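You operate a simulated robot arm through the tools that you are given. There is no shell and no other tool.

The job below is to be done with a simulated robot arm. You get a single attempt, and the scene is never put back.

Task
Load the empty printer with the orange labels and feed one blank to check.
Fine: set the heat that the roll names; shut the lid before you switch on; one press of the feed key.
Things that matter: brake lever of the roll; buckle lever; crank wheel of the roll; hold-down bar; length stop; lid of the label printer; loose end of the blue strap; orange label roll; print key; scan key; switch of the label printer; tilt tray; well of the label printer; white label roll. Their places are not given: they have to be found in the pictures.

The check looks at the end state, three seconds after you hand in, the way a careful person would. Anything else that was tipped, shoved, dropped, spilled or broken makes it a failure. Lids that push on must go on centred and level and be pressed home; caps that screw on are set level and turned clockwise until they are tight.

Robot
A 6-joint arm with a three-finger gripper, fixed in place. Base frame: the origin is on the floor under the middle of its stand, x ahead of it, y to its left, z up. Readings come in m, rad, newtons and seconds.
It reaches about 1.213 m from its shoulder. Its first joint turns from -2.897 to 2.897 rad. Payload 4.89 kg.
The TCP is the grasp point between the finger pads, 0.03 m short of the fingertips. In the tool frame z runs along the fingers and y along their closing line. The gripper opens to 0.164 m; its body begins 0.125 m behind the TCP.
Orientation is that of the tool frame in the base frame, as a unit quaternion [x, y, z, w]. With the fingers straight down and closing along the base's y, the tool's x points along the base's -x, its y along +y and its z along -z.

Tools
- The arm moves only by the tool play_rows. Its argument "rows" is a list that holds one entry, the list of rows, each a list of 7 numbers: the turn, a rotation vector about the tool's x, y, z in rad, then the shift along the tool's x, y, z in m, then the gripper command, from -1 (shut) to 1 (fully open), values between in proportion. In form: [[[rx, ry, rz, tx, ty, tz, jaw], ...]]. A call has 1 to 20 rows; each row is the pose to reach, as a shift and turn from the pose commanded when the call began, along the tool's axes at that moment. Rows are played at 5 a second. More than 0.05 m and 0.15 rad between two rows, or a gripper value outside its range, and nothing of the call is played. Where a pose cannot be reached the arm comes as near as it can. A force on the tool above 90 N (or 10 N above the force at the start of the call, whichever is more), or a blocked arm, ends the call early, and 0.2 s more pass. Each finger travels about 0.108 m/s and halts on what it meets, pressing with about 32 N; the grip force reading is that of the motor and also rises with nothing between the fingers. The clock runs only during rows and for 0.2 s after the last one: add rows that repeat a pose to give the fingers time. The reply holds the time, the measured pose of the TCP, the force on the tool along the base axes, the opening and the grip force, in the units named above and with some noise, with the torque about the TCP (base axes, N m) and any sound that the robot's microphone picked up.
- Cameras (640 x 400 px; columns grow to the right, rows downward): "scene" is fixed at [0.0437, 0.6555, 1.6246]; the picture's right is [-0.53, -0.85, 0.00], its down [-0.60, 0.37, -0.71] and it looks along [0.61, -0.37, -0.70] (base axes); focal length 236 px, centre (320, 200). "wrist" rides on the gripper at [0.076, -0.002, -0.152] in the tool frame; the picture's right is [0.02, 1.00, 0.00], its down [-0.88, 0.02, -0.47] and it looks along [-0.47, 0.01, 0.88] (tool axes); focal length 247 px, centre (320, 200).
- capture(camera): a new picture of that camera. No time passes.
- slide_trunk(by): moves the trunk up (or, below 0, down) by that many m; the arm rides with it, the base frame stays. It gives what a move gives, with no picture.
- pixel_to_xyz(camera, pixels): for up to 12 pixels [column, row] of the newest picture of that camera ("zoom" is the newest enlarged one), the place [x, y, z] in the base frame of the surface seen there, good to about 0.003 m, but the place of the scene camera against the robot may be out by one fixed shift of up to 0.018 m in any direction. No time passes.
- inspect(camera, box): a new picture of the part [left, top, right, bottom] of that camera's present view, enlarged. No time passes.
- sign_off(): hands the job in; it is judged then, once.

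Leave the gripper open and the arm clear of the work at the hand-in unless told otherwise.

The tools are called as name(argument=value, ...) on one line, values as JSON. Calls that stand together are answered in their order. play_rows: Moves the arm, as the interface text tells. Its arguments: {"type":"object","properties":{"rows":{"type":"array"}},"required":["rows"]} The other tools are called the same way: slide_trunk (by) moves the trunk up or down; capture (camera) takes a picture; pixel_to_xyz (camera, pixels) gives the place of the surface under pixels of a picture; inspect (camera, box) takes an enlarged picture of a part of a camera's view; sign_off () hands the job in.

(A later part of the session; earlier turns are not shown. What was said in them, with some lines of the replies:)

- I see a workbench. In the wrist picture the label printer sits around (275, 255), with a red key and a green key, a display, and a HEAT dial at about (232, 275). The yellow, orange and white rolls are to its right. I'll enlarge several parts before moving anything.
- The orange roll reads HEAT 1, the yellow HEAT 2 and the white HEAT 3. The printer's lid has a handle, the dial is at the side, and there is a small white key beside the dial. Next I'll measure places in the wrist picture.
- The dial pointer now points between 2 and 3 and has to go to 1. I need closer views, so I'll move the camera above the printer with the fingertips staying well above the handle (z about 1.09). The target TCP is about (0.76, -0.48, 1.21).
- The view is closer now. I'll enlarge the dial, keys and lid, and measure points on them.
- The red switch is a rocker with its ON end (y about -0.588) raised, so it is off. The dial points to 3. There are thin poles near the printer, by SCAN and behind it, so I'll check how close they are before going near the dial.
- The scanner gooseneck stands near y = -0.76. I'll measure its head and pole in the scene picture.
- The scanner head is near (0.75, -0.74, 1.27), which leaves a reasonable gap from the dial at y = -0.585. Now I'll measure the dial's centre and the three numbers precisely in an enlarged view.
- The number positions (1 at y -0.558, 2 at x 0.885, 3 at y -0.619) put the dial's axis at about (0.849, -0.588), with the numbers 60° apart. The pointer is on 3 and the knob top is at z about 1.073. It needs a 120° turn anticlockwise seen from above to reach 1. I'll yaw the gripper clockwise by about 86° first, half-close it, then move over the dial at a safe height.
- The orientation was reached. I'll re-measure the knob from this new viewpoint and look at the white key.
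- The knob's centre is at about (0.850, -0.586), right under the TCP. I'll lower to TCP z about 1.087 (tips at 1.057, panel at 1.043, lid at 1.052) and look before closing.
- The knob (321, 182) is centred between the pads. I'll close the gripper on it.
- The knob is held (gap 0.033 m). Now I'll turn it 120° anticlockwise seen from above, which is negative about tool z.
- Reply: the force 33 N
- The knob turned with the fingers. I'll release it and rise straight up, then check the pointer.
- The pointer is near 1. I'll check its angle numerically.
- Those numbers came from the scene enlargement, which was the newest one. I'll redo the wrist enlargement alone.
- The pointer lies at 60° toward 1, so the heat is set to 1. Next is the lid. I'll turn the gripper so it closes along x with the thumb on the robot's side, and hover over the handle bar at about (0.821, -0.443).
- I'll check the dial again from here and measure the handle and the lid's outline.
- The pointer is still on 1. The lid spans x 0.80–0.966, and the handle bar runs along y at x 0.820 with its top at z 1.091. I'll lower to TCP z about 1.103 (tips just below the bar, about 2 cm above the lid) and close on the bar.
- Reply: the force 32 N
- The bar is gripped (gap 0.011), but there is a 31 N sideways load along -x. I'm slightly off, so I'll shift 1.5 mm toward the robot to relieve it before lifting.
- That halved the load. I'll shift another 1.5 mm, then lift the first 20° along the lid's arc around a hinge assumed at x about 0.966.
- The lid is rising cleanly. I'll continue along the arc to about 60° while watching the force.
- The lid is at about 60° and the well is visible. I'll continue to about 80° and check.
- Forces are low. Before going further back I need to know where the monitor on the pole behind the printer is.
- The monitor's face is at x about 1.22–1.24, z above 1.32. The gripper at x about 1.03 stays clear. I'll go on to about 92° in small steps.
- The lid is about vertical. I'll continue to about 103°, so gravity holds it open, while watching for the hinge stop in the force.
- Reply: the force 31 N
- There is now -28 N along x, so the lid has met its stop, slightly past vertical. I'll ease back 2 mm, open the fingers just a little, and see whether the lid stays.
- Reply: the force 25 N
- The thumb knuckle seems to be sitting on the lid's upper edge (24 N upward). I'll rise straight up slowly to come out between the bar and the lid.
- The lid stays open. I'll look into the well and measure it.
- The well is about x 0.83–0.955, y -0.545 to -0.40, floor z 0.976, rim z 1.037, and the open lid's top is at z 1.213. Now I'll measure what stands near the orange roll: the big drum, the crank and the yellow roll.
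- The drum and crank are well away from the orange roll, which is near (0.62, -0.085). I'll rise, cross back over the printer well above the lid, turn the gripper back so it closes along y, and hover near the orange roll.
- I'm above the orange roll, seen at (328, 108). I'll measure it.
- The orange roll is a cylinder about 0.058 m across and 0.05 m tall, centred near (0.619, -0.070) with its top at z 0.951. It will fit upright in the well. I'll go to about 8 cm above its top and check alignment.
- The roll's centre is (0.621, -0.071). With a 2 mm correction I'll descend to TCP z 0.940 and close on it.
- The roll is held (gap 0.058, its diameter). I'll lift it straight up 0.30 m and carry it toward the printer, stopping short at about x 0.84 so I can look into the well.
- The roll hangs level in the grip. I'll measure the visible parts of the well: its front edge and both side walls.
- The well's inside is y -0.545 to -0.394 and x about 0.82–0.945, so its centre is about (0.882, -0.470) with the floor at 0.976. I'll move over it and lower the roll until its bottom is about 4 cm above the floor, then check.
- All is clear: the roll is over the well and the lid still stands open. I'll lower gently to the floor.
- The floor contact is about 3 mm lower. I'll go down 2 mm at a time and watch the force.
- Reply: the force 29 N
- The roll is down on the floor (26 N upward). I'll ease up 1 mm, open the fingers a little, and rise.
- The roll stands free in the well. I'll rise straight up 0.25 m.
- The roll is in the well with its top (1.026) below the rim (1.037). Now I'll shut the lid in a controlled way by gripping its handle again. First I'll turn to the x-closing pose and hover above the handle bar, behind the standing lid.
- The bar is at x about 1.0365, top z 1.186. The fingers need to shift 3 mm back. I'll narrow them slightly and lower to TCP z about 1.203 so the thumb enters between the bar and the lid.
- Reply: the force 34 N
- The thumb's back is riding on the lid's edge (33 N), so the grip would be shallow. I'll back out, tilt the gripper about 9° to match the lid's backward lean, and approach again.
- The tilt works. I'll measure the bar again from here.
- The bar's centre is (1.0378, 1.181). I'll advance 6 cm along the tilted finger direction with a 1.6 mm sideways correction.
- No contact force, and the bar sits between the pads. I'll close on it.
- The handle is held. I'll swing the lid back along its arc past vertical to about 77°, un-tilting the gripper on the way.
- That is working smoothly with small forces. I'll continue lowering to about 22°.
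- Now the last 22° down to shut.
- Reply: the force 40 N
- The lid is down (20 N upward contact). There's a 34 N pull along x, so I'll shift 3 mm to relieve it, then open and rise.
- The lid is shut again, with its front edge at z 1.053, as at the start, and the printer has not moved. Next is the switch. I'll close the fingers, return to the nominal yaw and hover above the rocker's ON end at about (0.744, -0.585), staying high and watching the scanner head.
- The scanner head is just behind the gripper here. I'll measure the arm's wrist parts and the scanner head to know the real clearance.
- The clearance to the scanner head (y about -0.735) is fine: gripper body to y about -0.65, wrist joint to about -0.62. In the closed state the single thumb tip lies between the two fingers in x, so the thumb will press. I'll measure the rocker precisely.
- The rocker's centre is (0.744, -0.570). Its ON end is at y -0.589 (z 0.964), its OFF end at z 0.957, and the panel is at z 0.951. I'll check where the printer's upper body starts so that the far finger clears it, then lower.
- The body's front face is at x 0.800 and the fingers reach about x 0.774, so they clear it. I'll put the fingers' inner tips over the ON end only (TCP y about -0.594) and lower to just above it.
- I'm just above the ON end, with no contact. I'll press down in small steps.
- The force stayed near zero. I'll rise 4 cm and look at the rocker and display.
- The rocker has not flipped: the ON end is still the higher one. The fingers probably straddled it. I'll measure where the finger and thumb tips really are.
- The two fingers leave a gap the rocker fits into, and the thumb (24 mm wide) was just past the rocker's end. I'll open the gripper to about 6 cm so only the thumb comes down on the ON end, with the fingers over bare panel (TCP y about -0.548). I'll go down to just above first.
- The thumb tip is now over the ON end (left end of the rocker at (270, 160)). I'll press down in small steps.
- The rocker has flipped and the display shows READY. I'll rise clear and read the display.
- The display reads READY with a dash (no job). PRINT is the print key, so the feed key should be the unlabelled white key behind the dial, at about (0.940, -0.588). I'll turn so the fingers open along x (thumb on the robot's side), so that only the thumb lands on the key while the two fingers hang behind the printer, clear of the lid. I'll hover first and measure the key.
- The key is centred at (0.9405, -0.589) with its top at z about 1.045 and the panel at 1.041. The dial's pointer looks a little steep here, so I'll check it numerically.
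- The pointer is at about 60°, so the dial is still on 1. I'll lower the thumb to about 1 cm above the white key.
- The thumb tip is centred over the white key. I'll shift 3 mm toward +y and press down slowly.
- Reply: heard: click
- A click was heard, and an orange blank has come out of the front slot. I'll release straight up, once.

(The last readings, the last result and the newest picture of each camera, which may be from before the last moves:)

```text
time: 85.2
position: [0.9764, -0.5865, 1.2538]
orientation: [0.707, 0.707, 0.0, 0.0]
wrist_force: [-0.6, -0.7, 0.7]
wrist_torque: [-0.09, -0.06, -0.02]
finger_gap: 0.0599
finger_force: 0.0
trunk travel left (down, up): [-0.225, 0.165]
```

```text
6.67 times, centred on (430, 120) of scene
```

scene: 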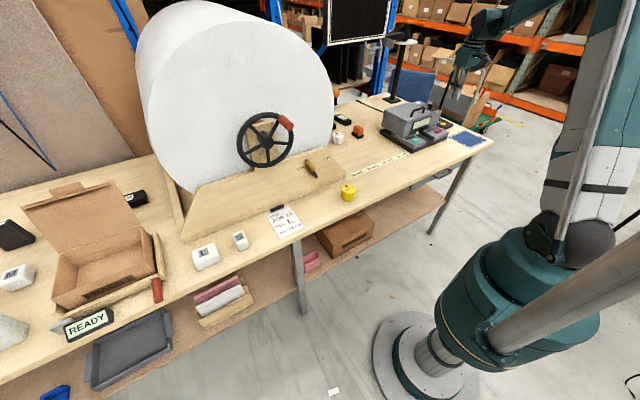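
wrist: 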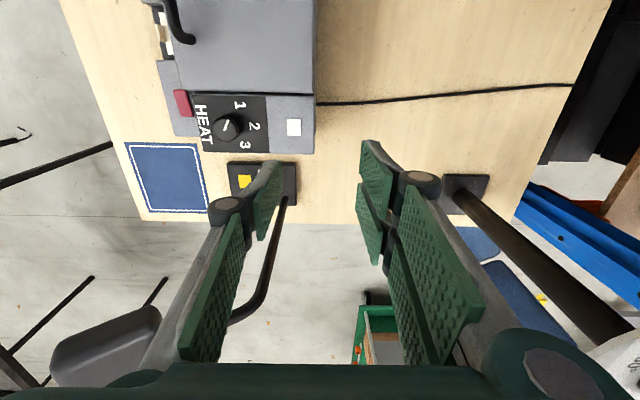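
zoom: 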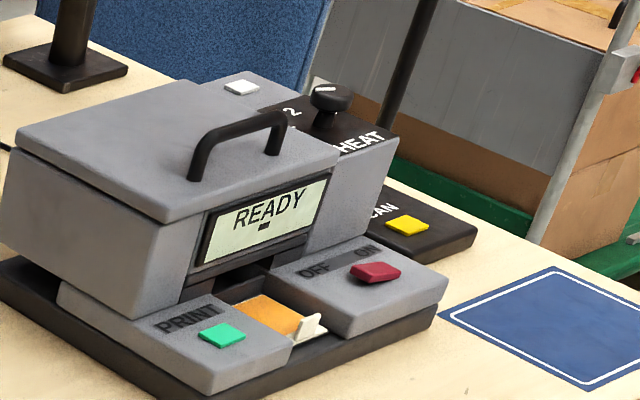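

Exactly one orange blank is out, READY is shown, the lid is shut and the switch is on. Now I'll rise, move the arm back to its starting area and open the gripper fully.

play_rows(rows=[[[0, 0, 0, 0, 0, -0.035, -0.268], [0, 0, 0, 0, 0, -0.065, -0.268], [0, 0, -0.1208, 0.0154, -0.0377, -0.065, -0.268], [0, 0, -0.2417, 0.0308, -0.0754, -0.065, -0.268], [0, 0, -0.3625, 0.0462, -0.113, -0.065, -0.268], [0, 0, -0.4833, 0.0615, -0.1508, -0.065, -0.268], [0, 0, -0.604, 0.0769, -0.1885, -0.065, -0.1], [0, 0, -0.725, 0.0923, -0.226, -0.065, 0.2], [0, 0, -0.8458, 0.1077, -0.264, -0.065, 0.5], [0, 0, -0.9666, 0.123, -0.3015, -0.065, 0.8], [0, 0, -1.0875, 0.1385, -0.339, -0.065, 1], [0, 0, -1.2083, 0.154, -0.377, -0.065, 1], [0, 0, -1.329, 0.169, -0.4147, -0.065, 1], [0, 0, -1.45, 0.1846, -0.4524, -0.065, 1], [0, 0, -1.5708, 0.2, -0.49, -0.065, 1], [0, 0, -1.5708, 0.2, -0.49, -0.065, 1]]])

capture(camera="wrist")

capture(camera="scene")

inspect(camera="wrist", box=[170, 180, 350, 320])

inspect(camera="scene", box=[330, 20, 510, 210])

```text
time: 88.6
position: [0.4864, -0.3883, 1.3155]
orientation: [-0.001, 1.0, 0.001, 0.001]
wrist_force: [-1.3, -0.1, -0.2]
wrist_torque: [-0.15, -0.16, -0.01]
finger_gap: 0.164
finger_force: 0.1
trunk travel left (down, up): [-0.225, 0.165]
```

```text
taken
```

wrist: 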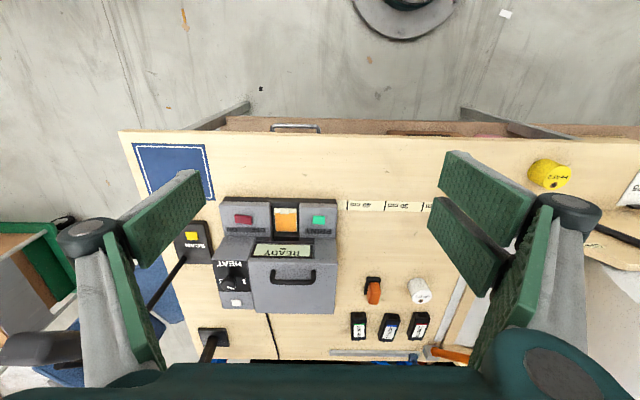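

```text
taken
```

scene: 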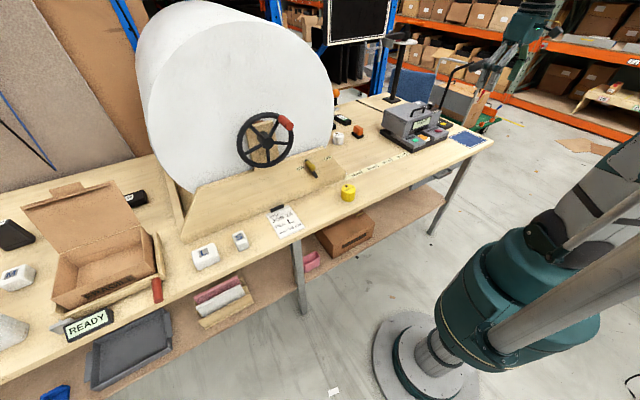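

```text
2.86 times, centred on (260, 250) of wrist
```

zoom: 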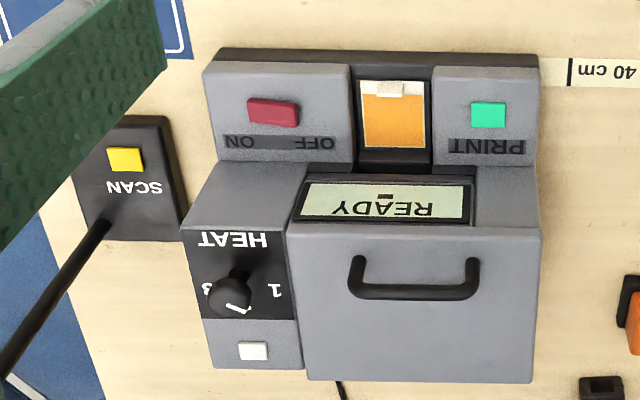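

```text
2.11 times, centred on (420, 115) of scene
```

zoom: 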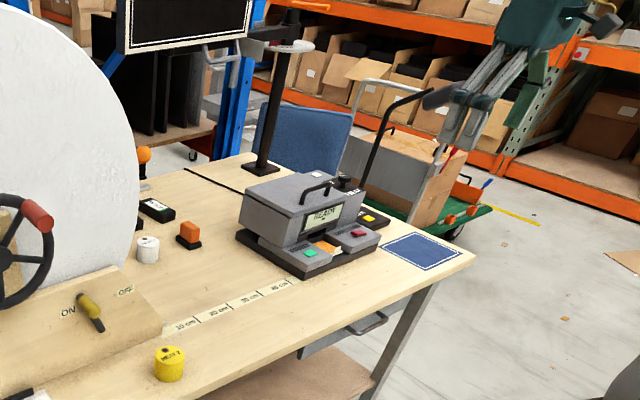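

The final check shows:
- **Blank:** one orange blank is in the front tray.
- **Printer:** the display reads READY, the rocker is on ON, the dial is at 1 and the lid is shut.
- **Surroundings:** the yellow and white rolls and everything else stand where they were.
- **Arm:** it is clear of the work with the gripper open.

I'm handing in.

sign_off()

```text
The job is handed in.
```

The printer is loaded with the orange labels and fed one blank, and I have handed the job in. No result of the check came back.

- **Heat:** the orange roll names HEAT 1, so I turned the dial from 3 to 1.
- **Roll:** the orange roll stands upright in the well. The task didn't say which way it should lie.
- **Lid and switch:** I shut the lid before switching on. The first press on the switch didn't flip it; the second did, and the display then read READY.
- **Feed:** no key is labelled "feed". I took the unlabelled white key behind the dial to be it, because the green one is marked PRINT. I pressed it once, there was a click, and one orange blank came out at the front.

In the last pictures everything else on the bench was where it started. The arm is clear with the gripper open.
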